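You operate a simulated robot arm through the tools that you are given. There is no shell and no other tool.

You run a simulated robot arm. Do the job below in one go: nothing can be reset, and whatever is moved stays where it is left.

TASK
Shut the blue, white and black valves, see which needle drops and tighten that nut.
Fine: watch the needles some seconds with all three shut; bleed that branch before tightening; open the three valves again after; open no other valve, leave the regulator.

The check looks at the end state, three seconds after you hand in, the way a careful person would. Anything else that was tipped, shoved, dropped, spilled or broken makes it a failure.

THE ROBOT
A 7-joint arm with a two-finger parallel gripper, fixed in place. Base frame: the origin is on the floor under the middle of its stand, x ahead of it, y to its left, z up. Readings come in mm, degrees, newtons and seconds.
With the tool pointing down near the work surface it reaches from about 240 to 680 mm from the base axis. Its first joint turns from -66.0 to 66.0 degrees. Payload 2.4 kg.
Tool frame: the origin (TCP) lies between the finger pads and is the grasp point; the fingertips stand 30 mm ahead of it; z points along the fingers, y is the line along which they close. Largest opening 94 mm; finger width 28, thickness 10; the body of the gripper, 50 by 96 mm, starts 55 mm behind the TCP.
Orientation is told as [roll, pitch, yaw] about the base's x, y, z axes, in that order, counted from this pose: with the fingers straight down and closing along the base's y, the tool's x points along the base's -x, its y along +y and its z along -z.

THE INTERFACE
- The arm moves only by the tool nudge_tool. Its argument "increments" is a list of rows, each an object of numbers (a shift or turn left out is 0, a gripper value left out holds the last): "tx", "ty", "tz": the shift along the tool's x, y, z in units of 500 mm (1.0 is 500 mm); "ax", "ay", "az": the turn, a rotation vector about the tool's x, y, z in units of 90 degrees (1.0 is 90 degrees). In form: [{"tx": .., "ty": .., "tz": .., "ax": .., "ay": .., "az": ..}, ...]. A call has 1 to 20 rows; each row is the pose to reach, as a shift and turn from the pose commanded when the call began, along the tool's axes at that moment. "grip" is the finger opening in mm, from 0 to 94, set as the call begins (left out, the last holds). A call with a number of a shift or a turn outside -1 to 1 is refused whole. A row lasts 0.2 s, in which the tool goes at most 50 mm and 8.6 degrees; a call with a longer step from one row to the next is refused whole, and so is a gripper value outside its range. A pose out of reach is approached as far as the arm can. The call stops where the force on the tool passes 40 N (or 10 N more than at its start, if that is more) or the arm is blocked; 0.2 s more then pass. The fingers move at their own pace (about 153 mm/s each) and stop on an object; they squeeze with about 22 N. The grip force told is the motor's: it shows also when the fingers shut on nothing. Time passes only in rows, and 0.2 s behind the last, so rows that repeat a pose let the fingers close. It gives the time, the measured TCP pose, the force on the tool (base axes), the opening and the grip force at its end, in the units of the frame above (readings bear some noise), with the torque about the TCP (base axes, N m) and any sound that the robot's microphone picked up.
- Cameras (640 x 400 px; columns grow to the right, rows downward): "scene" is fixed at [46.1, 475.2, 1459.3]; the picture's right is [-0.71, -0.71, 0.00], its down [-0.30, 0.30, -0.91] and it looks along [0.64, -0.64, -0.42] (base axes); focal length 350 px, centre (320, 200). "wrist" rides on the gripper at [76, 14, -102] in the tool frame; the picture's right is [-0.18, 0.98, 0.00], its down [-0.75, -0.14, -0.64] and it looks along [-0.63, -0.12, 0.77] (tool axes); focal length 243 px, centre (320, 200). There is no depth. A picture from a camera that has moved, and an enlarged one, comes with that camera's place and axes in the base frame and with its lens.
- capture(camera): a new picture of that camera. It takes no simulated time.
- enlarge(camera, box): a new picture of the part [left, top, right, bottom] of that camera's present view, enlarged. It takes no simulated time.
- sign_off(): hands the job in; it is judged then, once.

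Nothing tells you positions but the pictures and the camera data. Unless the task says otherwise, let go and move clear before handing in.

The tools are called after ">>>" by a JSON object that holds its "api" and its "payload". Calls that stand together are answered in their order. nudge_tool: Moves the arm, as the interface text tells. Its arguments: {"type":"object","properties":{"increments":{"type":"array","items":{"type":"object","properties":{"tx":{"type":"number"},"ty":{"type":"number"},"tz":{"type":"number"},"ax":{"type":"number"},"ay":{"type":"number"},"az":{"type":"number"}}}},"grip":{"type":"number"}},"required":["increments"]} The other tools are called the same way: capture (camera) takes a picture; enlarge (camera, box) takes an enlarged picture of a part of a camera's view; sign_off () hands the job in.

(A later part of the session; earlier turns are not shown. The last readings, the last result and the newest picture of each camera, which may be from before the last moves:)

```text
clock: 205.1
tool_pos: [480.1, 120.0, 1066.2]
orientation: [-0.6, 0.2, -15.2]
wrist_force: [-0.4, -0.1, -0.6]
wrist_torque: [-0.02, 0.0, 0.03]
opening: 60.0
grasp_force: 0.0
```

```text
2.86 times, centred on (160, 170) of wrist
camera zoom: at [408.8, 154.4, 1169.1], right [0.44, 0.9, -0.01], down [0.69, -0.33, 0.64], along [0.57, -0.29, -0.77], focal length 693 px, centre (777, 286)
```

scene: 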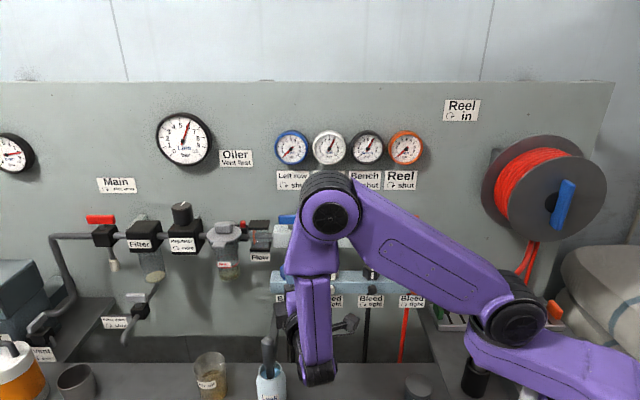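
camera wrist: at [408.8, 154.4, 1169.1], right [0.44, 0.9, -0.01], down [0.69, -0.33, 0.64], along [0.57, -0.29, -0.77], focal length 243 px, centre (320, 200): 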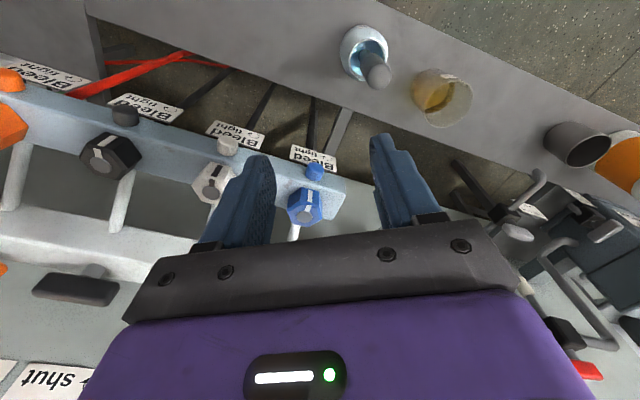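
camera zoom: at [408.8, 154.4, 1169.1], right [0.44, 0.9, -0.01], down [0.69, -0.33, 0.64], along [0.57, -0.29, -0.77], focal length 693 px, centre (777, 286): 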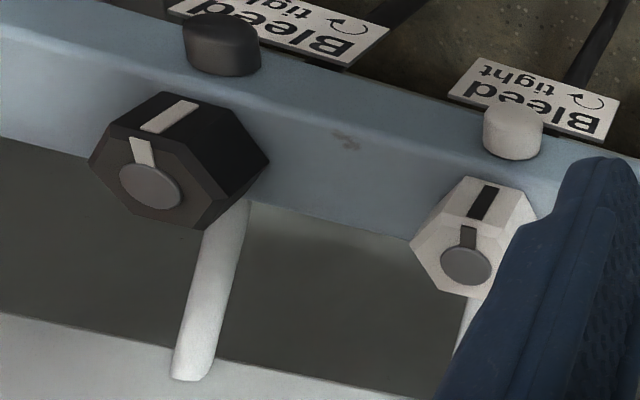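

Nut centre is at about (557,65), flats facing 75°/255° and 15°/195°, pipe at its back. I'll hover above it with yaw −15° (pads on a flat pair), offset 3.5 mm away from the pipe.

>>> {"api": "nudge_tool", "payload": {"increments": [{"tx": -0.057, "ty": -0.022}, {"tx": -0.113, "ty": -0.044}, {"tx": -0.17, "ty": -0.066}, {"tx": -0.17, "ty": -0.066, "tz": 0.035}, {"tx": -0.17, "ty": -0.066, "tz": 0.06}, {"tx": -0.17, "ty": -0.066, "tz": 0.06}], "grip": 60}}

>>> {"api": "capture", "payload": {"camera": "wrist"}}

>>> {"api": "capture", "payload": {"camera": "scene"}}

```text
clock: 206.5
tool_pos: [552.1, 65.1, 1034.9]
orientation: [-0.5, 0.2, -15.0]
wrist_force: [-0.1, 0.3, 0.6]
wrist_torque: [-0.01, 0.01, -0.03]
opening: 59.9
grasp_force: 0.1
```

```text
taken
camera wrist: at [481.5, 99.7, 1138.1], right [0.43, 0.9, -0.01], down [0.69, -0.33, 0.64], along [0.58, -0.28, -0.77], focal length 243 px, centre (320, 200)
```

wrist: 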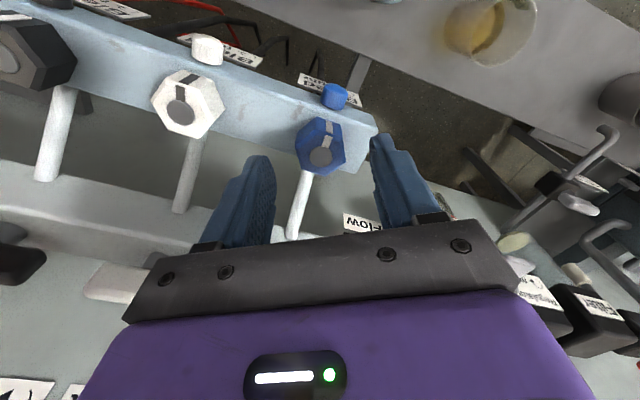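

```text
taken
```

scene: 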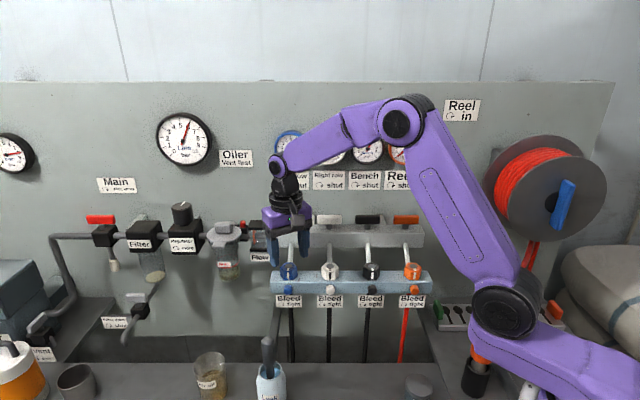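

>>> {"api": "nudge_tool", "payload": {"increments": [{"tx": -0.002, "tz": 0.03}, {"tx": -0.002, "tz": 0.055}, {"tx": -0.002, "tz": 0.077}, {"tx": -0.002, "tz": 0.077}], "grip": 60}}

>>> {"api": "enlarge", "payload": {"camera": "wrist", "box": [230, 110, 410, 240]}}

>>> {"api": "nudge_tool", "payload": {"increments": [{"tz": 0}, {"tz": 0}, {"tz": 0}], "grip": 10}}

>>> {"api": "enlarge", "payload": {"camera": "wrist", "box": [230, 110, 410, 240]}}

```text
clock: 207.5
tool_pos: [554.1, 64.0, 995.7]
orientation: [-0.5, 0.1, -15.1]
wrist_force: [-0.3, -0.5, 0.5]
wrist_torque: [-0.03, -0.04, -0.05]
opening: 60.1
grasp_force: 0.0
```

```text
3.08 times, centred on (320, 175) of wrist
camera zoom: at [483.5, 98.8, 1099.3], right [0.43, 0.9, -0.01], down [0.69, -0.33, 0.64], along [0.57, -0.28, -0.77], focal length 746 px, centre (320, 277)
```

zoom: 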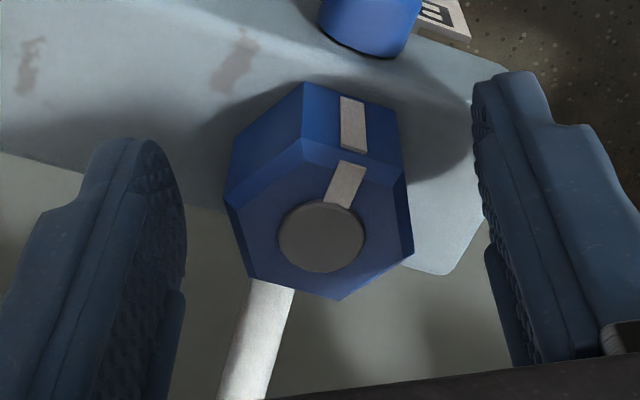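

```text
clock: 208.3
tool_pos: [554.9, 62.9, 996.2]
orientation: [-0.6, 0.2, -15.1]
wrist_force: [-5.0, -7.8, -1.3]
wrist_torque: [0.76, -0.17, -0.07]
opening: 34.4
grasp_force: 45.0
```

```text
3.08 times, centred on (320, 175) of wrist
camera zoom: at [483.4, 97.8, 1099.4], right [0.44, 0.9, -0.01], down [0.69, -0.33, 0.64], along [0.57, -0.29, -0.77], focal length 746 px, centre (320, 277)
```

zoom: 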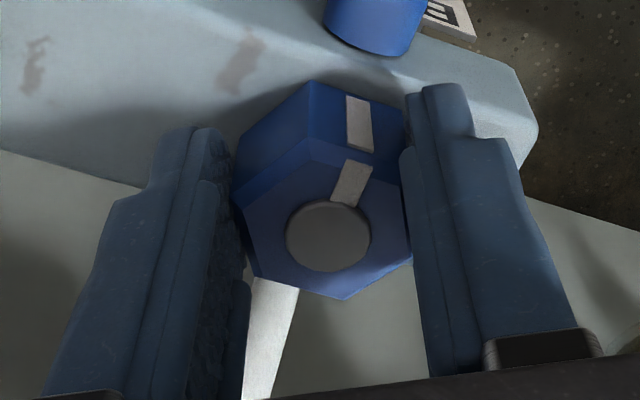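

Gripped, but only the raised rims touch the nut's top edge. I'll reopen, rise ~5 mm so the textured pads take the flats, recentre 1 mm, and close.

>>> {"api": "nudge_tool", "payload": {"increments": [{"tz": 0}, {"tz": 0}, {"ty": -0.0018, "tz": -0.011}, {"ty": -0.0018, "tz": -0.011}], "grip": 60}}

>>> {"api": "nudge_tool", "payload": {"increments": [{"tz": 0}, {"tz": 0}, {"tz": 0}], "grip": 5}}

```text
clock: 209.3
tool_pos: [554.2, 63.7, 1000.6]
orientation: [-0.5, 0.0, -15.1]
wrist_force: [-1.1, -1.0, 0.0]
wrist_torque: [0.02, -0.02, -0.01]
opening: 59.9
grasp_force: 0.1
```

```text
clock: 210.1
tool_pos: [554.9, 63.0, 1000.9]
orientation: [-0.6, 0.2, -15.1]
wrist_force: [-1.9, -5.3, 2.4]
wrist_torque: [0.38, 0.07, -0.05]
opening: 34.6
grasp_force: 45.3
```

Firm grip on the flats (34.6 mm). Tightening clockwise now, first 15°.

>>> {"api": "nudge_tool", "payload": {"increments": [{"ty": 0.0002, "az": 0.0417}, {"tx": -0.0001, "ty": 0.0004, "az": 0.0833}, {"tx": -0.0002, "ty": 0.0009, "az": 0.125}, {"tx": -0.0003, "ty": 0.0014, "az": 0.1667}], "grip": 5}}

>>> {"api": "enlarge", "payload": {"camera": "wrist", "box": [230, 110, 410, 240]}}

```text
clock: 211.1
tool_pos: [555.7, 64.7, 1000.7]
orientation: [-0.5, 0.0, -30.0]
wrist_force: [17.8, 3.1, -27.8]
wrist_torque: [0.56, -0.41, 0.11]
opening: 34.3
grasp_force: 44.8
```

```text
3.08 times, centred on (320, 175) of wrist
camera zoom: at [495.2, 116.3, 1104.3], right [0.65, 0.76, -0.01], down [0.58, -0.5, 0.64], along [0.48, -0.42, -0.77], focal length 746 px, centre (320, 277)
```

zoom: 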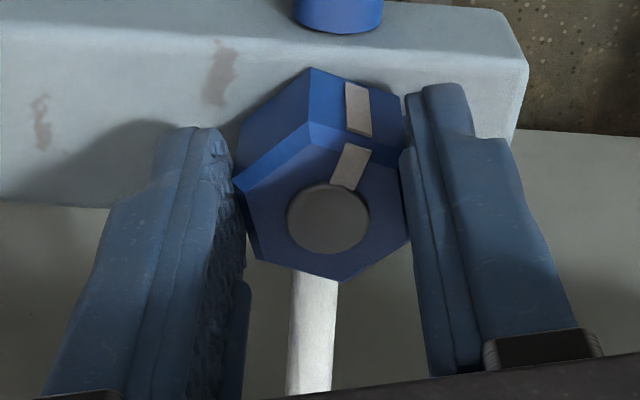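

The nut follows (mark turned with the fingers). It pulls the tool downward as it threads in, so I'll follow down slightly and continue.

>>> {"api": "nudge_tool", "payload": {"increments": [{"tx": -0.001, "ty": 0.002, "tz": 0.003, "az": 0.0}, {"tx": -0.0011, "ty": 0.0025, "tz": 0.004, "az": 0.0417}, {"tx": -0.0012, "ty": 0.003, "tz": 0.004, "az": 0.0833}, {"tx": -0.0013, "ty": 0.0034, "tz": 0.004, "az": 0.125}, {"tx": -0.0014, "ty": 0.0038, "tz": 0.004, "az": 0.1667}], "grip": 5}}

>>> {"api": "enlarge", "payload": {"camera": "wrist", "box": [230, 110, 410, 240]}}

```text
clock: 212.3
tool_pos: [556.2, 66.1, 1001.3]
orientation: [-0.3, -0.3, -45.1]
wrist_force: [9.0, 10.6, 10.0]
wrist_torque: [1.15, 0.63, 0.11]
opening: 34.4
grasp_force: 44.7
```

```text
3.08 times, centred on (320, 175) of wrist
camera zoom: at [511.1, 131.4, 1104.0], right [0.83, 0.56, 0.0], down [0.43, -0.63, 0.65], along [0.36, -0.54, -0.76], focal length 746 px, centre (320, 277)
```

zoom: 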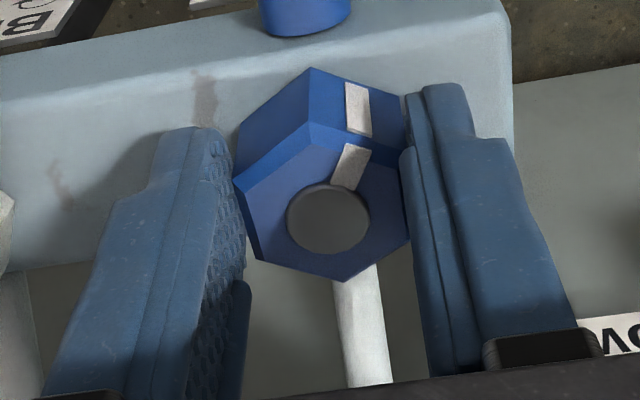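

>>> {"api": "nudge_tool", "payload": {"increments": [{"ty": 0.0022, "tz": -0.001, "az": 0.0417}, {"tx": -0.0002, "ty": 0.0026, "tz": -0.001, "az": 0.0833}, {"tx": -0.0003, "ty": 0.003, "tz": -0.001, "az": 0.125}, {"tx": -0.0004, "ty": 0.0034, "tz": -0.001, "az": 0.1667}], "grip": 5}}

>>> {"api": "enlarge", "payload": {"camera": "wrist", "box": [230, 110, 410, 240]}}

```text
clock: 213.3
tool_pos: [557.8, 66.9, 1000.8]
orientation: [-0.1, -0.3, -60.1]
wrist_force: [20.3, 16.5, 3.4]
wrist_torque: [0.91, 0.1, 0.21]
opening: 34.4
grasp_force: 45.1
```

```text
3.08 times, centred on (320, 175) of wrist
camera zoom: at [530.7, 141.9, 1103.8], right [0.94, 0.33, 0.0], down [0.25, -0.72, 0.65], along [0.21, -0.61, -0.76], focal length 746 px, centre (320, 277)
```

zoom: 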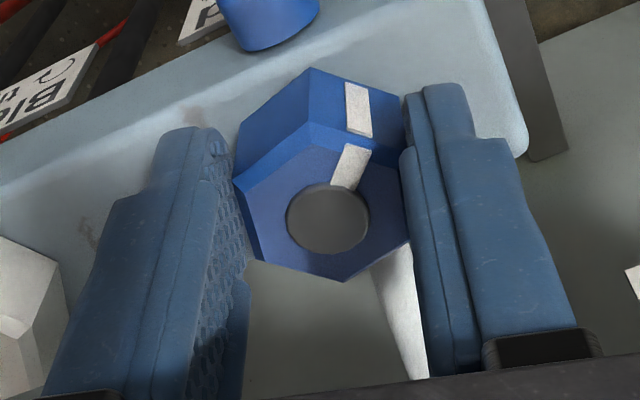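

Turned 45° so far with modest torque (0.2). The side load shows the nut centre is really near (563,61) and its top near z 981. I'll release, lift and regrip properly centred and lower.

>>> {"api": "nudge_tool", "payload": {"increments": [{"tz": 0}, {"tz": 0}, {"tz": -0.03}, {"tz": -0.08}, {"tz": -0.08}], "grip": 60}}

>>> {"api": "nudge_tool", "payload": {"increments": [{"az": -0.083}, {"az": -0.167}, {"az": -0.25}, {"az": -0.333}, {"az": -0.417}, {"az": -0.5}, {"az": -0.583}, {"az": -0.667}, {"az": -0.667}], "grip": 60}}

>>> {"api": "enlarge", "payload": {"camera": "wrist", "box": [250, 90, 390, 210]}}

>>> {"api": "capture", "payload": {"camera": "wrist"}}

```text
clock: 214.5
tool_pos: [555.0, 62.7, 1042.4]
orientation: [-0.4, -0.2, -60.1]
wrist_force: [-0.8, -0.5, 0.4]
wrist_torque: [0.01, -0.01, -0.04]
opening: 60.1
grasp_force: 0.2
```

```text
clock: 216.5
tool_pos: [556.0, 66.8, 1039.9]
orientation: [-0.6, 0.3, 0.0]
wrist_force: [-0.4, -0.7, 0.3]
wrist_torque: [0.03, 0.03, -0.04]
opening: 60.0
grasp_force: 0.0
```

```text
3.33 times, centred on (320, 150) of wrist
camera zoom: at [479.0, 82.0, 1143.6], right [0.18, 0.98, -0.01], down [0.76, -0.14, 0.64], along [0.63, -0.12, -0.77], focal length 809 px, centre (320, 367)
```

zoom: 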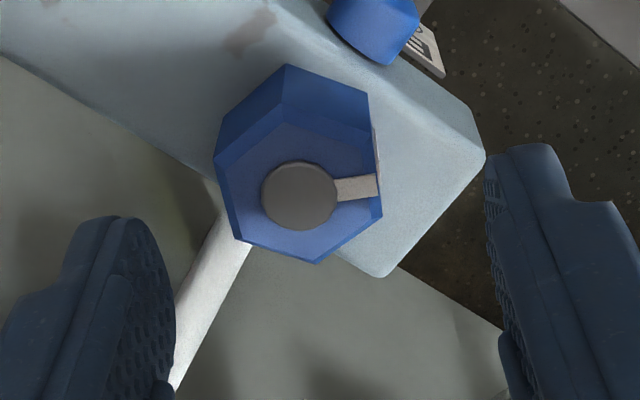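

```text
taken
camera wrist: at [479.0, 82.0, 1143.6], right [0.18, 0.98, -0.01], down [0.76, -0.14, 0.64], along [0.63, -0.12, -0.77], focal length 243 px, centre (320, 200)
```

wrist: 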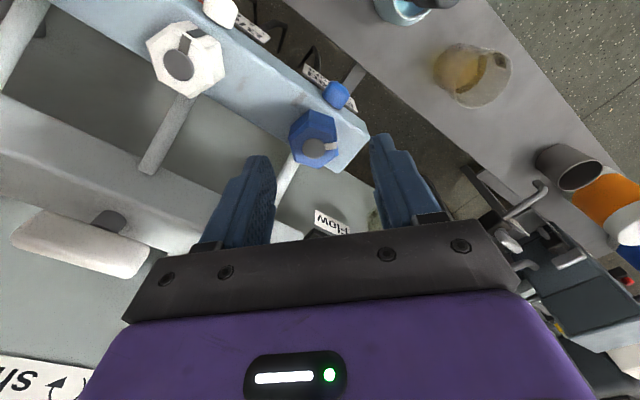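

Mark has moved from the front to ~90°, i.e. 45° clockwise. Flats now face 90°/270°, so yaw 0 fits; I'll lower to z 990 with a 7 mm outward offset to clear the pipe and grip.

>>> {"api": "nudge_tool", "payload": {"increments": [{"ty": -0.0106, "tz": 0.03}, {"ty": -0.0106, "tz": 0.07}, {"ty": -0.0106, "tz": 0.1}, {"ty": -0.0106, "tz": 0.1}], "grip": 60}}

>>> {"api": "nudge_tool", "payload": {"increments": [{"tz": 0}, {"tz": 0}, {"tz": 0}], "grip": 5}}

>>> {"api": "enlarge", "payload": {"camera": "wrist", "box": [230, 110, 410, 240]}}

```text
clock: 217.5
tool_pos: [555.2, 61.3, 990.1]
orientation: [-0.6, 0.3, -0.1]
wrist_force: [0.4, -0.9, -0.1]
wrist_torque: [-0.02, -0.02, -0.01]
opening: 59.8
grasp_force: 0.1
```

```text
clock: 218.3
tool_pos: [555.6, 59.2, 989.0]
orientation: [-0.5, 0.4, -0.2]
wrist_force: [0.1, -6.5, -4.0]
wrist_torque: [1.12, -0.19, -0.06]
opening: 34.7
grasp_force: 44.9
```

```text
3.08 times, centred on (320, 175) of wrist
camera zoom: at [478.2, 76.2, 1093.7], right [0.19, 0.98, -0.01], down [0.76, -0.14, 0.64], along [0.63, -0.13, -0.77], focal length 746 px, centre (320, 277)
```

zoom: 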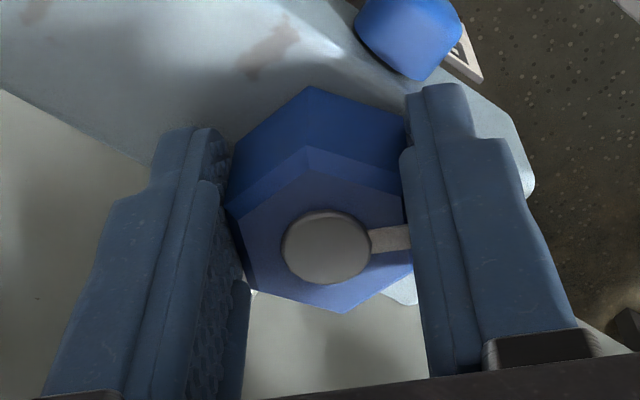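

>>> {"api": "nudge_tool", "payload": {"increments": [{"tx": -0.0001, "ty": 0.001, "az": 0.0833}, {"tx": -0.0005, "ty": 0.0031, "az": 0.1667}, {"tx": -0.0011, "ty": 0.0049, "az": 0.25}, {"tx": -0.002, "ty": 0.0067, "az": 0.3333}], "grip": 5}}

>>> {"api": "enlarge", "payload": {"camera": "wrist", "box": [230, 110, 410, 240]}}

```text
clock: 219.3
tool_pos: [557.7, 63.4, 990.3]
orientation: [-0.7, 0.2, -30.0]
wrist_force: [-6.1, -7.9, -7.0]
wrist_torque: [1.07, 0.28, 1.37]
opening: 35.7
grasp_force: 45.2
```

```text
3.08 times, centred on (320, 175) of wrist
camera zoom: at [497.6, 115.4, 1093.4], right [0.65, 0.76, -0.01], down [0.59, -0.49, 0.64], along [0.48, -0.43, -0.77], focal length 746 px, centre (320, 277)
```

zoom: 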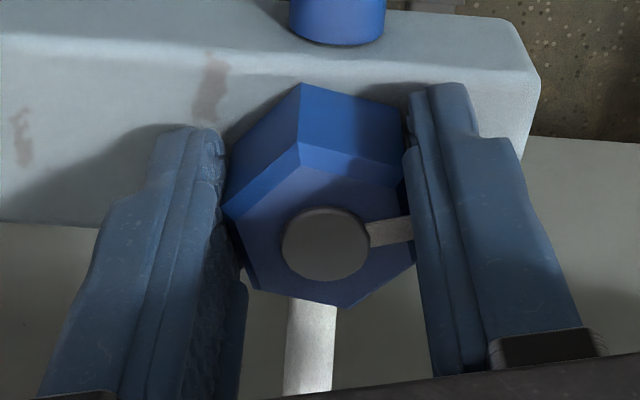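

Torque jumped to 1.37 N·m and the nut lags slightly — it's seating tight. A few more degrees to confirm.

>>> {"api": "nudge_tool", "payload": {"increments": [{"ty": 0.0004, "az": 0.02}, {"ty": 0.0007, "az": 0.04}, {"ty": 0.001, "az": 0.06}], "grip": 5}}

>>> {"api": "enlarge", "payload": {"camera": "wrist", "box": [230, 110, 410, 240]}}

```text
clock: 220.1
tool_pos: [558.0, 62.2, 990.7]
orientation: [-0.5, -0.1, -35.6]
wrist_force: [-2.7, -12.0, -10.2]
wrist_torque: [0.78, 0.13, 1.25]
opening: 37.2
grasp_force: 45.2
```

```text
3.08 times, centred on (320, 175) of wrist
camera zoom: at [503.6, 120.5, 1093.4], right [0.72, 0.69, -0.01], down [0.53, -0.55, 0.64], along [0.44, -0.47, -0.76], focal length 746 px, centre (320, 277)
```

zoom: 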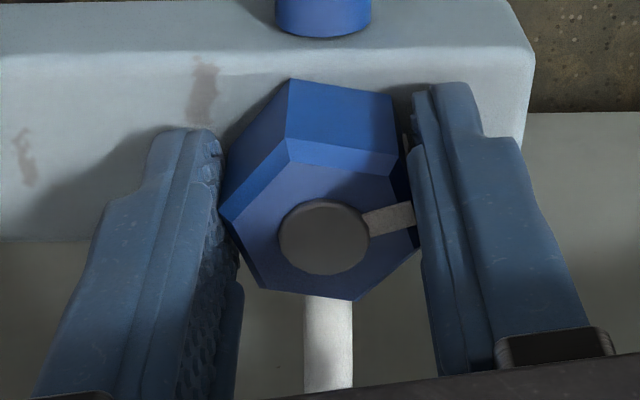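

The nut no longer turns (torque saturated ~1.3 N·m, fingers camming): it's tight. Easing off, releasing and lifting.

>>> {"api": "nudge_tool", "payload": {"increments": [{"ty": -0.0007, "az": -0.04}, {"ty": -0.001, "az": -0.06}], "grip": 60}}

>>> {"api": "nudge_tool", "payload": {"increments": [{"tz": 0}, {"tz": -0.04}, {"tz": -0.1}, {"tz": -0.15}, {"tz": -0.15}], "grip": 60}}

>>> {"api": "enlarge", "payload": {"camera": "wrist", "box": [230, 60, 410, 200]}}

>>> {"api": "enlarge", "payload": {"camera": "scene", "box": [260, 120, 440, 232]}}

```text
clock: 220.7
tool_pos: [558.1, 64.4, 990.5]
orientation: [-0.6, -0.1, -30.1]
wrist_force: [0.5, -0.5, 0.5]
wrist_torque: [-0.03, 0.0, 0.02]
opening: 60.1
grasp_force: 0.1
```

```text
clock: 221.9
tool_pos: [558.5, 64.3, 1068.8]
orientation: [-0.5, 0.0, -30.1]
wrist_force: [-0.1, 0.9, -0.4]
wrist_torque: [0.01, 0.02, 0.0]
opening: 60.1
grasp_force: 0.1
```

```text
2.86 times, centred on (320, 130) of wrist
camera zoom: at [498.4, 116.8, 1170.8], right [0.65, 0.76, -0.01], down [0.58, -0.49, 0.64], along [0.48, -0.42, -0.77], focal length 693 px, centre (320, 400)
```

zoom: 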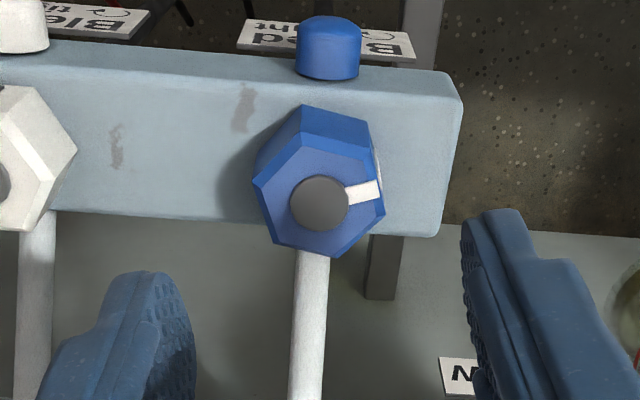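

```text
3.56 times, centred on (350, 176) of scene
camera zoom: at [46.1, 475.2, 1459.3], right [-0.71, -0.71, 0.0], down [-0.3, 0.3, -0.91], along [0.64, -0.64, -0.42], focal length 1245 px, centre (213, 285)
```

zoom: 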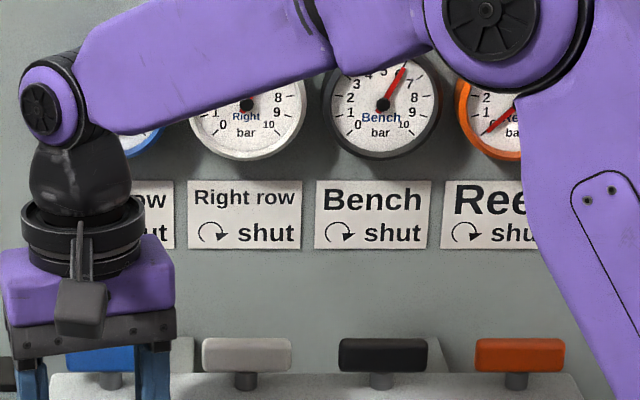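

Nut is tight (mark now ~73° clockwise from where it began). Next I must close the blue bleed again: moving back out and reorienting for the frontal grip.

>>> {"api": "nudge_tool", "payload": {"increments": [{"tx": 0.02, "ty": 0.005, "tz": -0.002, "az": -0.083}, {"tx": 0.04, "ty": 0.01, "tz": -0.004, "az": -0.167}, {"tx": 0.065, "ty": 0.015, "tz": -0.006, "az": -0.25}, {"tx": 0.09, "ty": 0.02, "tz": -0.008, "az": -0.333}, {"tx": 0.115, "ty": 0.025, "tz": -0.01, "az": -0.417}, {"tx": 0.14, "ty": 0.03, "tz": -0.012, "az": -0.5}, {"tx": 0.165, "ty": 0.035, "tz": -0.014, "az": -0.583}, {"tx": 0.19, "ty": 0.04, "tz": -0.016, "az": -0.667}, {"tx": 0.208, "ty": 0.05, "tz": -0.018, "az": -0.75}, {"tx": 0.208, "ty": 0.05, "tz": -0.018, "az": -0.833}, {"tx": 0.208, "ty": 0.05, "tz": -0.018, "az": -0.833}], "grip": 40}}

>>> {"api": "enlarge", "payload": {"camera": "scene", "box": [260, 120, 440, 232]}}

>>> {"api": "enlarge", "payload": {"camera": "scene", "box": [265, 250, 355, 300]}}

```text
clock: 224.3
tool_pos: [479.7, 139.5, 1074.1]
orientation: [-0.2, 0.6, 45.0]
wrist_force: [0.0, -1.8, 0.2]
wrist_torque: [-0.02, -0.02, -0.02]
opening: 40.2
grasp_force: 0.1
```

```text
3.56 times, centred on (350, 176) of scene
camera zoom: at [46.1, 475.2, 1459.3], right [-0.71, -0.71, 0.0], down [-0.3, 0.3, -0.91], along [0.64, -0.64, -0.42], focal length 1245 px, centre (213, 285)
```

zoom: 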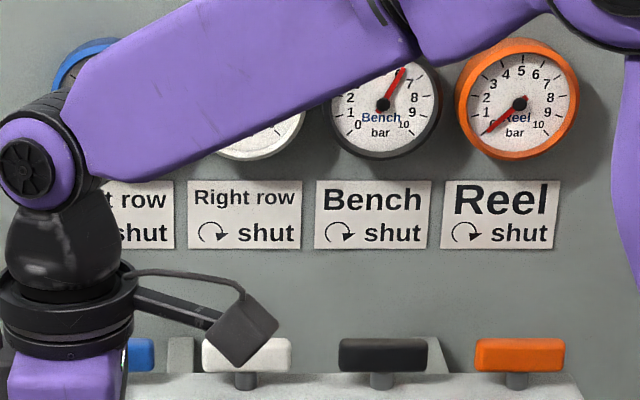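

```text
7.11 times, centred on (310, 275) of scene
camera zoom: at [46.1, 475.2, 1459.3], right [-0.71, -0.71, 0.0], down [-0.3, 0.3, -0.91], along [0.64, -0.64, -0.42], focal length 2490 px, centre (391, -333)
```

zoom: 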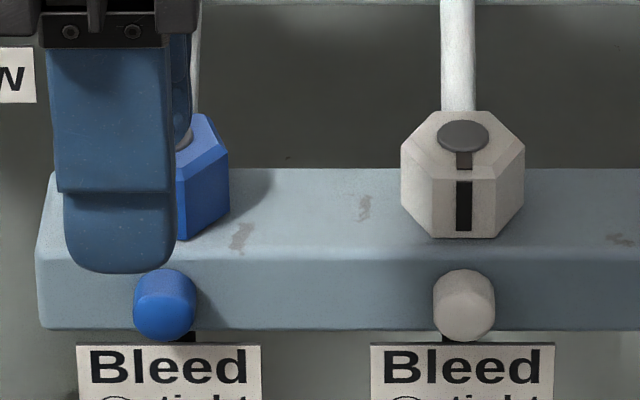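

>>> {"api": "nudge_tool", "payload": {"increments": [{"tx": 0.0025, "ty": -0.003, "tz": 0.011, "ax": 0.083}, {"tx": 0.005, "ty": -0.005, "tz": 0.022, "ax": 0.167}, {"tx": 0.0075, "ty": -0.008, "tz": 0.033, "ax": 0.25}, {"tx": 0.01, "ty": -0.011, "tz": 0.043, "ax": 0.333}, {"tx": 0.0125, "ty": -0.014, "tz": 0.053, "ax": 0.417}, {"tx": 0.015, "ty": -0.016, "tz": 0.064, "ax": 0.5}, {"tx": 0.0175, "ty": -0.019, "tz": 0.074, "ax": 0.583}, {"tx": 0.02, "ty": -0.022, "tz": 0.085, "ax": 0.667}, {"tx": 0.0225, "ty": -0.024, "tz": 0.095, "ax": 0.75}, {"tx": 0.025, "ty": -0.027, "tz": 0.106, "ax": 0.833}, {"tx": 0.0275, "ty": -0.029, "tz": 0.116, "ax": 0.917}, {"tx": 0.03, "ty": -0.031, "tz": 0.127, "ax": 1.0}, {"tx": 0.03, "ty": -0.031, "tz": 0.127, "ax": 1.0}], "grip": 40}}

>>> {"api": "nudge_tool", "payload": {"increments": [{"ay": -0.083}, {"ay": -0.167}, {"ay": -0.167}], "grip": 40}}

>>> {"api": "nudge_tool", "payload": {"increments": [{"ty": 0.04}, {"ty": 0.08}, {"ty": 0.12}, {"ty": 0.14}, {"ty": 0.14}], "grip": 40}}

>>> {"api": "capture", "payload": {"camera": "wrist"}}

>>> {"api": "enlarge", "payload": {"camera": "scene", "box": [260, 120, 440, 232]}}

```text
clock: 227.1
tool_pos: [480.0, 115.8, 1010.3]
orientation: [-90.2, 0.3, 44.9]
wrist_force: [0.0, 0.5, 0.9]
wrist_torque: [-0.01, 0.0, 0.0]
opening: 40.0
grasp_force: 0.0
```

```text
clock: 227.9
tool_pos: [480.2, 116.3, 1012.5]
orientation: [-89.9, 0.5, 60.0]
wrist_force: [-0.5, 0.1, 0.3]
wrist_torque: [-0.02, -0.01, 0.02]
opening: 39.9
grasp_force: 0.0
```

```text
clock: 229.1
tool_pos: [480.5, 116.4, 940.5]
orientation: [-89.9, 0.5, 59.9]
wrist_force: [0.4, 0.0, 0.5]
wrist_torque: [-0.02, -0.03, 0.01]
opening: 39.8
grasp_force: 0.1
```

```text
taken
camera wrist: at [352.6, 101.8, 928.4], right [0.09, 0.15, -0.98], down [-0.18, 0.98, 0.13], along [0.98, 0.16, 0.11], focal length 243 px, centre (320, 200)
```

wrist: 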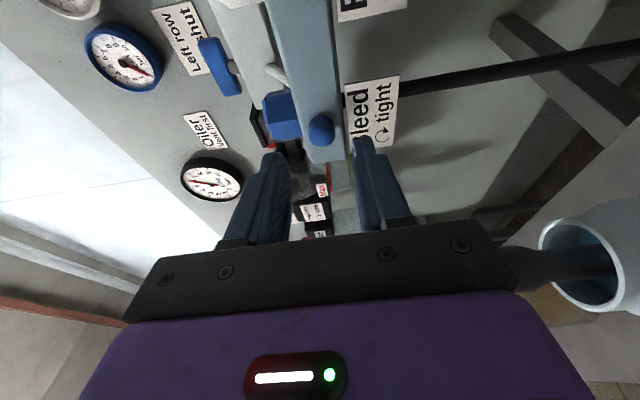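

```text
3.56 times, centred on (350, 176) of scene
camera zoom: at [46.1, 475.2, 1459.3], right [-0.71, -0.71, 0.0], down [-0.3, 0.3, -0.91], along [0.64, -0.64, -0.42], focal length 1245 px, centre (213, 285)
```

zoom: 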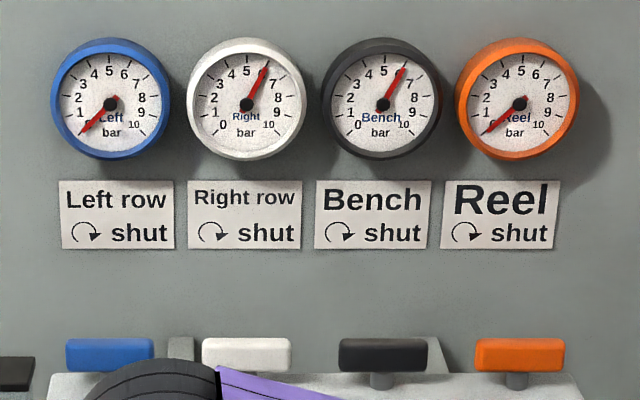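

Left reads 0, others steady. Advancing to straddle the blue knob again, then swinging (open) to the tail-up position so I can tighten clockwise.

>>> {"api": "nudge_tool", "payload": {"increments": [{"ty": 0.0012, "tz": 0.03}, {"tx": -0.001, "ty": 0.0012, "tz": 0.06}, {"tx": -0.002, "ty": 0.0012, "tz": 0.08}, {"tx": -0.002, "ty": 0.0012, "tz": 0.0864}, {"tx": -0.002, "ty": 0.0012, "tz": 0.0864}], "grip": 40}}

>>> {"api": "nudge_tool", "payload": {"increments": [{"tx": -0.0001, "ty": -0.0011, "ax": -0.0216, "az": -0.0805}, {"tx": -0.0003, "ty": -0.0021, "tz": 0.0001, "ax": -0.0432, "az": -0.161}, {"tx": -0.0006, "ty": -0.0031, "tz": 0.0002, "ax": -0.0648, "az": -0.2415}, {"tx": -0.0011, "ty": -0.0041, "tz": 0.0003, "ax": -0.0863, "az": -0.322}, {"tx": -0.0016, "ty": -0.005, "tz": 0.0004, "ax": -0.1078, "az": -0.4025}, {"tx": -0.0023, "ty": -0.0058, "tz": 0.0006, "ax": -0.1294, "az": -0.483}, {"tx": -0.0031, "ty": -0.0065, "tz": 0.0008, "ax": -0.151, "az": -0.5635}, {"tx": -0.004, "ty": -0.0071, "tz": 0.0011, "ax": -0.1725, "az": -0.644}, {"tx": -0.0049, "ty": -0.0076, "tz": 0.0013, "ax": -0.1941, "az": -0.7244}, {"tx": -0.0059, "ty": -0.0079, "tz": 0.0016, "ax": -0.2157, "az": -0.8049}, {"tx": -0.0069, "ty": -0.0081, "tz": 0.0018, "ax": -0.2372, "az": -0.8854}, {"tx": -0.0079, "ty": -0.0082, "tz": 0.0021, "ax": -0.2588, "az": -0.9659}, {"tx": -0.0079, "ty": -0.0082, "tz": 0.0021, "ax": -0.2588, "az": -0.9659}], "grip": 40}}

>>> {"api": "enlarge", "payload": {"camera": "wrist", "box": [240, 80, 400, 220]}}

```text
clock: 230.3
tool_pos: [518.2, 94.4, 940.6]
orientation: [-89.9, 0.5, 59.9]
wrist_force: [0.0, -0.5, 0.4]
wrist_torque: [0.01, 0.02, 0.03]
opening: 40.0
grasp_force: 0.1
```

```text
clock: 233.1
tool_pos: [521.0, 98.5, 944.6]
orientation: [2.5, 75.2, 137.2]
wrist_force: [0.5, 0.2, -1.1]
wrist_torque: [-0.05, 0.01, 0.02]
opening: 39.9
grasp_force: 0.1
```

```text
2.86 times, centred on (320, 150) of wrist
camera zoom: at [453.1, 146.1, 1045.6], right [-0.73, -0.66, -0.17], down [-0.48, 0.67, -0.57], along [0.49, -0.33, -0.81], focal length 693 px, centre (320, 343)
```

zoom: 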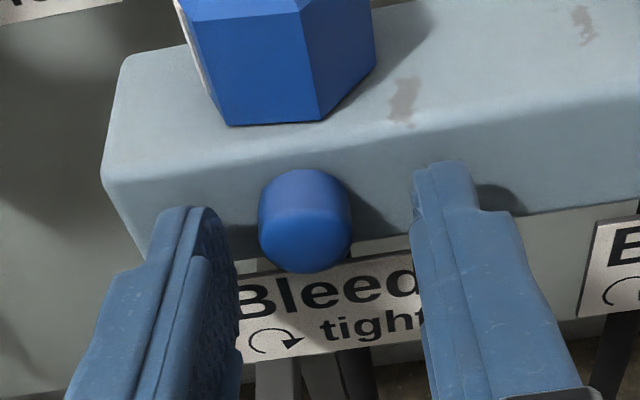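

>>> {"api": "enlarge", "payload": {"camera": "wrist", "box": [299, 141, 331, 161]}}

>>> {"api": "nudge_tool", "payload": {"increments": [{"tz": 0}, {"tz": 0}, {"tz": 0}], "grip": 0}}

>>> {"api": "nudge_tool", "payload": {"increments": [{"tx": -0.0001, "ty": 0.0012, "ax": 0.0246, "az": 0.0918}, {"tx": -0.0003, "ty": 0.0024, "tz": 0.0001, "ax": 0.0492, "az": 0.1835}, {"tx": -0.0008, "ty": 0.0034, "tz": 0.0002, "ax": 0.0738, "az": 0.2753}], "grip": 0}}

>>> {"api": "nudge_tool", "payload": {"increments": [{"tx": -0.0001, "ty": 0.0012, "ax": 0.0246, "az": 0.0918}, {"tx": -0.0003, "ty": 0.0024, "tz": 0.0001, "ax": 0.0492, "az": 0.1835}, {"tx": -0.0008, "ty": 0.0034, "tz": 0.0002, "ax": 0.0738, "az": 0.2753}], "grip": 0}}

>>> {"api": "nudge_tool", "payload": {"increments": [{"tx": -0.0001, "ty": 0.0012, "ax": 0.0246, "az": 0.0918}, {"tx": -0.0003, "ty": 0.0024, "tz": 0.0001, "ax": 0.0492, "az": 0.1835}, {"tx": -0.0008, "ty": 0.0034, "tz": 0.0002, "ax": 0.0738, "az": 0.2753}], "grip": 0}}

```text
16.00 times, centred on (315, 151) of wrist
camera zoom: at [453.1, 146.1, 1045.6], right [-0.73, -0.66, -0.17], down [-0.48, 0.67, -0.57], along [0.49, -0.33, -0.81], focal length 3882 px, centre (400, 984)
```

zoom: 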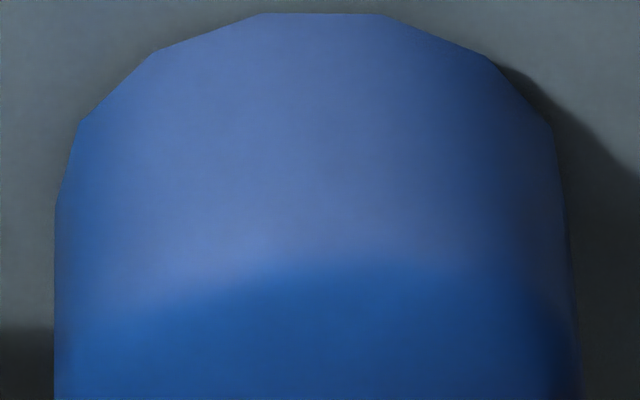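

```text
clock: 233.9
tool_pos: [521.3, 100.2, 944.5]
orientation: [1.6, 75.0, 136.8]
wrist_force: [16.6, 10.0, -4.7]
wrist_torque: [0.22, 0.1, 0.54]
opening: 15.9
grasp_force: 45.2
```

```text
clock: 234.7
tool_pos: [519.9, 98.6, 944.4]
orientation: [-61.8, 60.9, 76.8]
wrist_force: [15.2, 15.7, 3.0]
wrist_torque: [-0.11, 0.08, 0.65]
opening: 17.6
grasp_force: 44.8
```

```text
clock: 235.5
tool_pos: [519.4, 96.7, 943.2]
orientation: [-78.5, 37.6, 63.9]
wrist_force: [12.3, 13.3, 8.1]
wrist_torque: [-0.26, -0.26, 0.39]
opening: 16.9
grasp_force: 44.8
```

```text
clock: 236.3
tool_pos: [518.1, 93.9, 941.6]
orientation: [-86.6, 13.0, 60.2]
wrist_force: [4.6, 6.3, 7.0]
wrist_torque: [-0.25, -0.07, 0.26]
opening: 16.7
grasp_force: 44.9
```

>>> {"api": "nudge_tool", "payload": {"increments": [{"tz": 0}, {"tz": 0}, {"tx": -0.0001, "ty": -0.0012, "ax": -0.0246, "az": -0.0918}, {"tx": -0.0003, "ty": -0.0024, "tz": 0.0001, "ax": -0.0492, "az": -0.1835}, {"tx": -0.0008, "ty": -0.0034, "tz": 0.0002, "ax": -0.0738, "az": -0.2753}, {"tx": -0.0014, "ty": -0.0046, "tz": 0.0004, "ax": -0.0984, "az": -0.367}, {"tx": -0.002, "ty": -0.0055, "tz": 0.0006, "ax": -0.123, "az": -0.4588}, {"tx": -0.0028, "ty": -0.0064, "tz": 0.0008, "ax": -0.1476, "az": -0.5506}, {"tx": -0.0036, "ty": -0.007, "tz": 0.001, "ax": -0.1722, "az": -0.6424}, {"tx": -0.0046, "ty": -0.0075, "tz": 0.0012, "ax": -0.1968, "az": -0.7342}, {"tx": -0.0057, "ty": -0.0079, "tz": 0.0015, "ax": -0.2114, "az": -0.789}, {"tx": -0.0057, "ty": -0.0079, "tz": 0.0015, "ax": -0.2114, "az": -0.789}], "grip": 40}}

>>> {"api": "enlarge", "payload": {"camera": "wrist", "box": [299, 141, 331, 161]}}

```text
clock: 238.9
tool_pos: [519.8, 97.9, 945.1]
orientation: [-10.9, 74.9, 124.4]
wrist_force: [0.3, -0.1, 0.2]
wrist_torque: [0.02, 0.02, 0.02]
opening: 40.1
grasp_force: 0.1
```

```text
16.00 times, centred on (315, 151) of wrist
camera zoom: at [448.9, 142.3, 1045.0], right [-0.72, -0.65, -0.23], down [-0.46, 0.7, -0.56], along [0.52, -0.3, -0.8], focal length 3882 px, centre (400, 984)
```

zoom: 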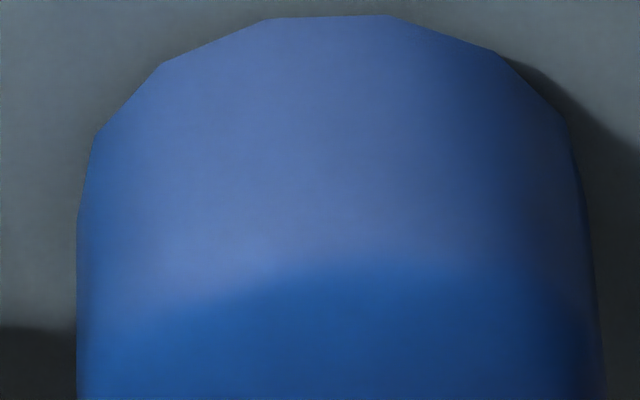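

>>> {"api": "nudge_tool", "payload": {"increments": [{"ty": -0.0036}, {"ty": -0.0036}], "grip": 40}}

>>> {"api": "nudge_tool", "payload": {"increments": [{"tz": 0}, {"tz": 0}, {"tz": 0}], "grip": 0}}

```text
clock: 239.5
tool_pos: [521.3, 98.9, 945.7]
orientation: [-11.2, 74.9, 123.9]
wrist_force: [-0.6, 0.0, 0.6]
wrist_torque: [0.03, 0.0, 0.0]
opening: 40.1
grasp_force: 0.0
```

```text
clock: 240.3
tool_pos: [521.8, 100.9, 945.1]
orientation: [-11.3, 74.8, 124.1]
wrist_force: [3.5, 2.9, -1.2]
wrist_torque: [0.07, 0.03, 0.14]
opening: 16.7
grasp_force: 44.6
```

Well centred. Now one continuous clockwise stroke of ~68°.

>>> {"api": "nudge_tool", "payload": {"increments": [{"tx": -0.0001, "ty": 0.0012, "ax": 0.0246, "az": 0.0918}, {"tx": -0.0003, "ty": 0.0024, "tz": 0.0001, "ax": 0.0492, "az": 0.1835}, {"tx": -0.0008, "ty": 0.0034, "tz": 0.0002, "ax": 0.0738, "az": 0.2753}], "grip": 0}}

>>> {"api": "nudge_tool", "payload": {"increments": [{"tx": -0.0001, "ty": 0.0012, "ax": 0.0246, "az": 0.0918}, {"tx": -0.0003, "ty": 0.0024, "tz": 0.0001, "ax": 0.0492, "az": 0.1835}, {"tx": -0.0008, "ty": 0.0034, "tz": 0.0002, "ax": 0.0738, "az": 0.2753}], "grip": 0}}

>>> {"api": "nudge_tool", "payload": {"increments": [{"tx": -0.0001, "ty": 0.0012, "ax": 0.0246, "az": 0.0918}, {"tx": -0.0003, "ty": 0.0024, "tz": 0.0001, "ax": 0.0492, "az": 0.1835}, {"tx": -0.0006, "ty": 0.003, "tz": 0.0002, "ax": 0.0623, "az": 0.2325}], "grip": 0}}

>>> {"api": "enlarge", "payload": {"camera": "scene", "box": [270, 125, 330, 170]}}

```text
clock: 241.1
tool_pos: [519.9, 97.8, 944.7]
orientation: [-65.0, 57.9, 73.9]
wrist_force: [6.0, 6.3, 0.9]
wrist_torque: [-0.16, 0.21, 0.27]
opening: 17.5
grasp_force: 44.6
```

```text
clock: 241.9
tool_pos: [519.1, 96.8, 943.2]
orientation: [-79.7, 34.3, 63.1]
wrist_force: [4.4, 5.1, 5.7]
wrist_torque: [-0.15, -0.1, 0.22]
opening: 16.5
grasp_force: 45.1
```

```text
clock: 242.7
tool_pos: [519.4, 96.1, 942.0]
orientation: [-86.6, 13.6, 60.3]
wrist_force: [-2.9, 1.5, 6.2]
wrist_torque: [-0.16, -0.12, 0.0]
opening: 16.6
grasp_force: 44.9
```

```text
8.89 times, centred on (300, 148) of scene
camera zoom: at [45.9, 475.2, 1459.3], right [-0.71, -0.71, 0.0], down [-0.3, 0.3, -0.91], along [0.64, -0.64, -0.42], focal length 3113 px, centre (498, 667)
```

zoom: 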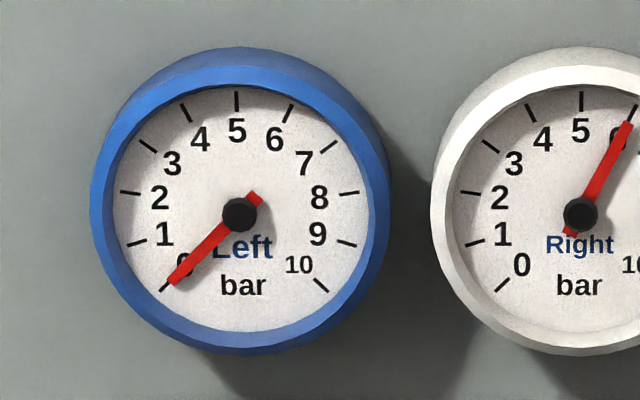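

>>> {"api": "nudge_tool", "payload": {"increments": [{"tz": 0}, {"tz": 0}, {"tx": -0.0001, "ty": -0.0012, "ax": -0.0246, "az": -0.0918}, {"tx": -0.0003, "ty": -0.0024, "tz": 0.0001, "ax": -0.0492, "az": -0.1835}, {"tx": -0.0008, "ty": -0.0034, "tz": 0.0002, "ax": -0.0738, "az": -0.2753}, {"tx": -0.0014, "ty": -0.0046, "tz": 0.0004, "ax": -0.0984, "az": -0.367}, {"tx": -0.002, "ty": -0.0055, "tz": 0.0006, "ax": -0.123, "az": -0.4588}, {"tx": -0.0028, "ty": -0.0064, "tz": 0.0008, "ax": -0.1476, "az": -0.5506}, {"tx": -0.0036, "ty": -0.007, "tz": 0.001, "ax": -0.1722, "az": -0.6424}, {"tx": -0.0046, "ty": -0.0075, "tz": 0.0012, "ax": -0.1968, "az": -0.7342}, {"tx": -0.0053, "ty": -0.0078, "tz": 0.0014, "ax": -0.21, "az": -0.783}, {"tx": -0.0053, "ty": -0.0078, "tz": 0.0014, "ax": -0.21, "az": -0.783}], "grip": 40}}

>>> {"api": "nudge_tool", "payload": {"increments": [{"tz": 0}, {"tz": 0}, {"tz": 0}], "grip": 0}}

>>> {"api": "nudge_tool", "payload": {"increments": [{"tx": -0.0001, "ty": 0.0012, "ax": 0.0246, "az": 0.0918}, {"tx": -0.0003, "ty": 0.0024, "tz": 0.0001, "ax": 0.0492, "az": 0.1835}], "grip": 0}}

>>> {"api": "nudge_tool", "payload": {"increments": [{"tx": -0.0001, "ty": 0.0012, "ax": 0.0246, "az": 0.0918}, {"tx": -0.0003, "ty": 0.0024, "tz": 0.0001, "ax": 0.0492, "az": 0.1835}], "grip": 0}}

>>> {"api": "nudge_tool", "payload": {"increments": [{"tx": -0.0001, "ty": 0.0012, "ax": 0.0246, "az": 0.0918}, {"tx": -0.0003, "ty": 0.0024, "tz": 0.0001, "ax": 0.0492, "az": 0.1835}], "grip": 0}}

>>> {"api": "nudge_tool", "payload": {"increments": [{"tx": -0.0001, "ty": 0.0012, "ax": 0.0246, "az": 0.0918}, {"tx": -0.0003, "ty": 0.0024, "tz": 0.0001, "ax": 0.0492, "az": 0.1835}], "grip": 0}}

```text
clock: 245.3
tool_pos: [521.4, 99.4, 944.9]
orientation: [-11.0, 74.9, 124.2]
wrist_force: [-0.1, 0.1, 0.2]
wrist_torque: [0.04, -0.02, 0.0]
opening: 40.1
grasp_force: 0.1
```

```text
clock: 246.1
tool_pos: [522.1, 100.3, 944.1]
orientation: [-11.5, 74.8, 123.9]
wrist_force: [4.8, 3.4, -0.7]
wrist_torque: [0.07, 0.01, 0.2]
opening: 16.9
grasp_force: 45.3
```

```text
clock: 246.7
tool_pos: [521.0, 99.8, 945.7]
orientation: [-55.2, 65.1, 82.6]
wrist_force: [5.1, 4.5, -1.4]
wrist_torque: [-0.03, 0.09, 0.2]
opening: 16.4
grasp_force: 44.7
```

```text
clock: 247.3
tool_pos: [519.9, 96.5, 943.9]
orientation: [-71.5, 50.2, 68.5]
wrist_force: [3.1, 4.5, 2.3]
wrist_torque: [-0.11, -0.03, 0.11]
opening: 16.7
grasp_force: 45.1
```

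```text
clock: 247.9
tool_pos: [519.4, 95.9, 944.2]
orientation: [-79.7, 34.4, 63.0]
wrist_force: [2.1, 3.0, 2.4]
wrist_torque: [-0.13, 0.0, 0.1]
opening: 16.6
grasp_force: 44.9
```

```text
clock: 248.5
tool_pos: [517.8, 95.8, 940.9]
orientation: [-85.1, 18.0, 60.7]
wrist_force: [-8.7, -0.1, -2.6]
wrist_torque: [-0.13, 0.13, -0.14]
opening: 16.6
grasp_force: 45.3
```

Constant opening and low torque this time suggest the knob is following. I'll verify with facet photos around a 56° stroke (2½ facets) so any rotation shows.

>>> {"api": "nudge_tool", "payload": {"increments": [{"tz": 0}, {"tz": 0}, {"tx": -0.0001, "ty": -0.0012, "ax": -0.0246, "az": -0.0918}, {"tx": -0.0003, "ty": -0.0024, "tz": 0.0001, "ax": -0.0492, "az": -0.1835}, {"tx": -0.0008, "ty": -0.0034, "tz": 0.0002, "ax": -0.0738, "az": -0.2753}, {"tx": -0.0014, "ty": -0.0046, "tz": 0.0004, "ax": -0.0984, "az": -0.367}, {"tx": -0.002, "ty": -0.0055, "tz": 0.0006, "ax": -0.123, "az": -0.4588}, {"tx": -0.0028, "ty": -0.0064, "tz": 0.0008, "ax": -0.1476, "az": -0.5506}, {"tx": -0.0036, "ty": -0.007, "tz": 0.001, "ax": -0.1722, "az": -0.6424}, {"tx": -0.0046, "ty": -0.0075, "tz": 0.0012, "ax": -0.1968, "az": -0.7342}, {"tx": -0.0046, "ty": -0.0075, "tz": 0.0012, "ax": -0.1968, "az": -0.7342}], "grip": 40}}

>>> {"api": "enlarge", "payload": {"camera": "wrist", "box": [299, 141, 331, 161]}}

>>> {"api": "nudge_tool", "payload": {"increments": [{"tz": 0}, {"tz": 0}, {"tz": 0}], "grip": 0}}

>>> {"api": "nudge_tool", "payload": {"increments": [{"tx": -0.0001, "ty": 0.0011, "ax": 0.0231, "az": 0.0862}, {"tx": -0.0003, "ty": 0.0022, "tz": 0.0001, "ax": 0.0462, "az": 0.1725}, {"tx": -0.0007, "ty": 0.0033, "tz": 0.0002, "ax": 0.0693, "az": 0.2587}, {"tx": -0.0012, "ty": 0.0043, "tz": 0.0003, "ax": 0.0924, "az": 0.345}, {"tx": -0.0018, "ty": 0.0052, "tz": 0.0005, "ax": 0.1155, "az": 0.4312}, {"tx": -0.0025, "ty": 0.006, "tz": 0.0007, "ax": 0.1386, "az": 0.5175}, {"tx": -0.0035, "ty": 0.0068, "tz": 0.0009, "ax": 0.1617, "az": 0.6037}], "grip": 0}}

>>> {"api": "nudge_tool", "payload": {"increments": [{"tz": 0}, {"tz": 0}, {"tx": -0.0001, "ty": -0.0011, "ax": -0.0231, "az": -0.0862}, {"tx": -0.0003, "ty": -0.0022, "tz": 0.0001, "ax": -0.0462, "az": -0.1725}, {"tx": -0.0007, "ty": -0.0033, "tz": 0.0002, "ax": -0.0693, "az": -0.2587}, {"tx": -0.0012, "ty": -0.0043, "tz": 0.0003, "ax": -0.0924, "az": -0.345}, {"tx": -0.0018, "ty": -0.0052, "tz": 0.0005, "ax": -0.1155, "az": -0.4312}, {"tx": -0.0025, "ty": -0.006, "tz": 0.0007, "ax": -0.1386, "az": -0.5175}, {"tx": -0.0035, "ty": -0.0068, "tz": 0.0009, "ax": -0.1617, "az": -0.6037}, {"tx": -0.0035, "ty": -0.0068, "tz": 0.0009, "ax": -0.1617, "az": -0.6037}], "grip": 40}}

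>>> {"api": "enlarge", "payload": {"camera": "wrist", "box": [299, 141, 331, 161]}}

```text
clock: 250.9
tool_pos: [520.5, 99.3, 944.2]
orientation: [-11.1, 74.9, 124.3]
wrist_force: [0.3, 0.5, 0.2]
wrist_torque: [-0.02, 0.02, 0.0]
opening: 40.0
grasp_force: 0.0
```

```text
16.00 times, centred on (315, 151) of wrist
camera zoom: at [450.5, 142.1, 1045.1], right [-0.72, -0.65, -0.23], down [-0.45, 0.7, -0.56], along [0.52, -0.3, -0.8], focal length 3882 px, centre (400, 984)
```

zoom: 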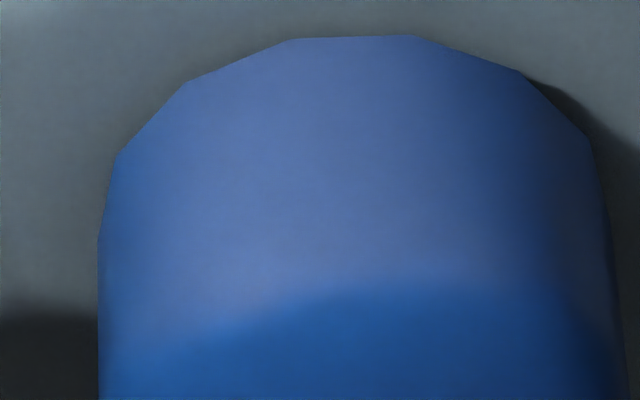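

```text
clock: 251.7
tool_pos: [522.8, 99.8, 945.4]
orientation: [-11.5, 74.8, 124.0]
wrist_force: [9.0, 4.7, -1.6]
wrist_torque: [0.12, 0.04, 0.26]
opening: 16.8
grasp_force: 45.4
```

```text
clock: 253.3
tool_pos: [518.4, 96.3, 942.6]
orientation: [-81.4, 29.7, 62.0]
wrist_force: [-6.7, 1.7, -0.6]
wrist_torque: [-0.24, 0.05, -0.22]
opening: 17.4
grasp_force: 44.5
```

```text
clock: 255.5
tool_pos: [522.7, 100.3, 944.8]
orientation: [-11.1, 75.0, 124.2]
wrist_force: [-6.0, 4.7, 6.8]
wrist_torque: [-0.13, -0.27, 0.08]
opening: 39.6
grasp_force: 0.2
```

```text
16.00 times, centred on (315, 151) of wrist
camera zoom: at [451.1, 142.4, 1045.2], right [-0.72, -0.65, -0.23], down [-0.45, 0.7, -0.56], along [0.52, -0.3, -0.8], focal length 3882 px, centre (400, 984)
```

zoom: 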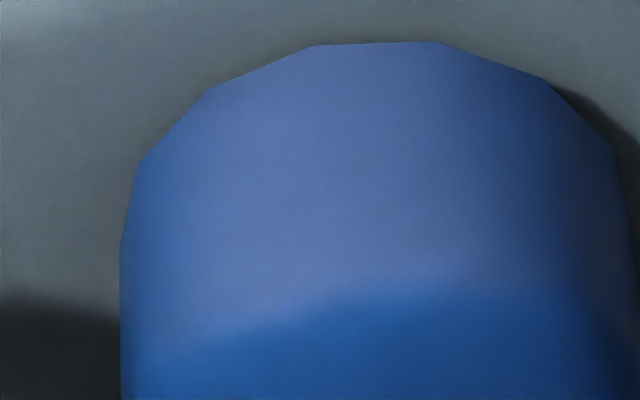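

Facets unchanged after a firm clockwise stroke (0.2 N·m), so the bleed is seated against its tight stop. I'll retreat and return to tool-down for re-opening the valves; the flow sight and gauges will show if anything still leaks.

>>> {"api": "nudge_tool", "payload": {"increments": [{"tz": -0.03}, {"tz": -0.09}, {"tx": 0.02, "tz": -0.12}, {"tx": 0.05, "tz": -0.13, "ay": -0.083}, {"tx": 0.08, "tz": -0.135, "ay": -0.167}, {"tx": 0.11, "tz": -0.14, "ay": -0.25}, {"tx": 0.14, "tz": -0.15, "ay": -0.333}, {"tx": 0.17, "tz": -0.155, "ay": -0.417}, {"tx": 0.2, "tz": -0.16, "ay": -0.5}, {"tx": 0.22, "tz": -0.165, "ay": -0.583}, {"tx": 0.24, "tz": -0.17, "ay": -0.667}, {"tx": 0.25, "tz": -0.17, "ay": -0.75}, {"tx": 0.25, "tz": -0.17, "ay": -0.833}, {"tx": 0.25, "tz": -0.17, "ay": -0.833}], "grip": 50}}

>>> {"api": "capture", "payload": {"camera": "scene"}}

>>> {"api": "enlarge", "payload": {"camera": "scene", "box": [200, 205, 290, 270]}}

```text
clock: 258.5
tool_pos: [480.5, 128.6, 1086.3]
orientation: [-3.0, 0.1, 134.9]
wrist_force: [-0.5, 0.2, 0.4]
wrist_torque: [0.0, 0.0, 0.02]
opening: 50.1
grasp_force: 0.1
```

```text
taken
```

scene: 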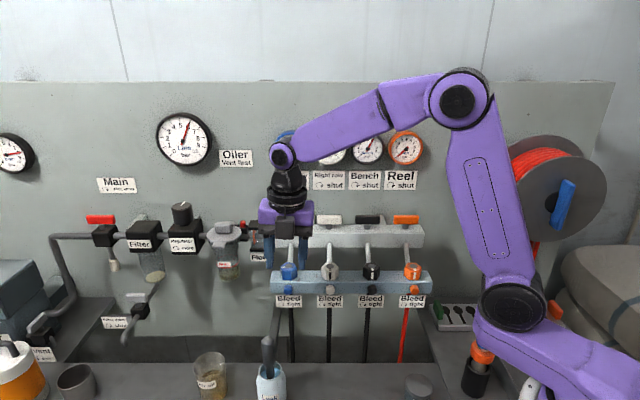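

```text
6.15 times, centred on (245, 238) of scene
camera zoom: at [46.1, 475.2, 1459.3], right [-0.71, -0.71, 0.0], down [-0.3, 0.3, -0.91], along [0.64, -0.64, -0.42], focal length 2155 px, centre (782, -31)
```

zoom: 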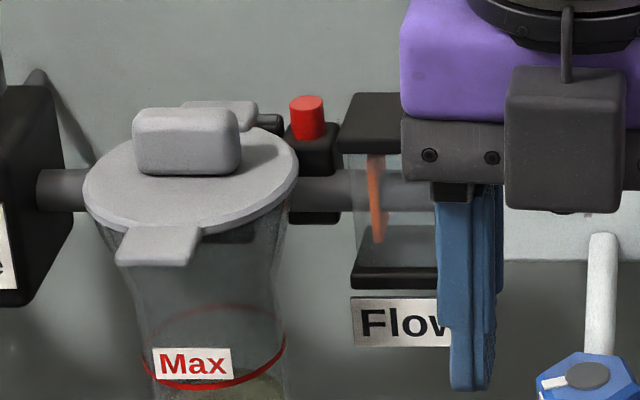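

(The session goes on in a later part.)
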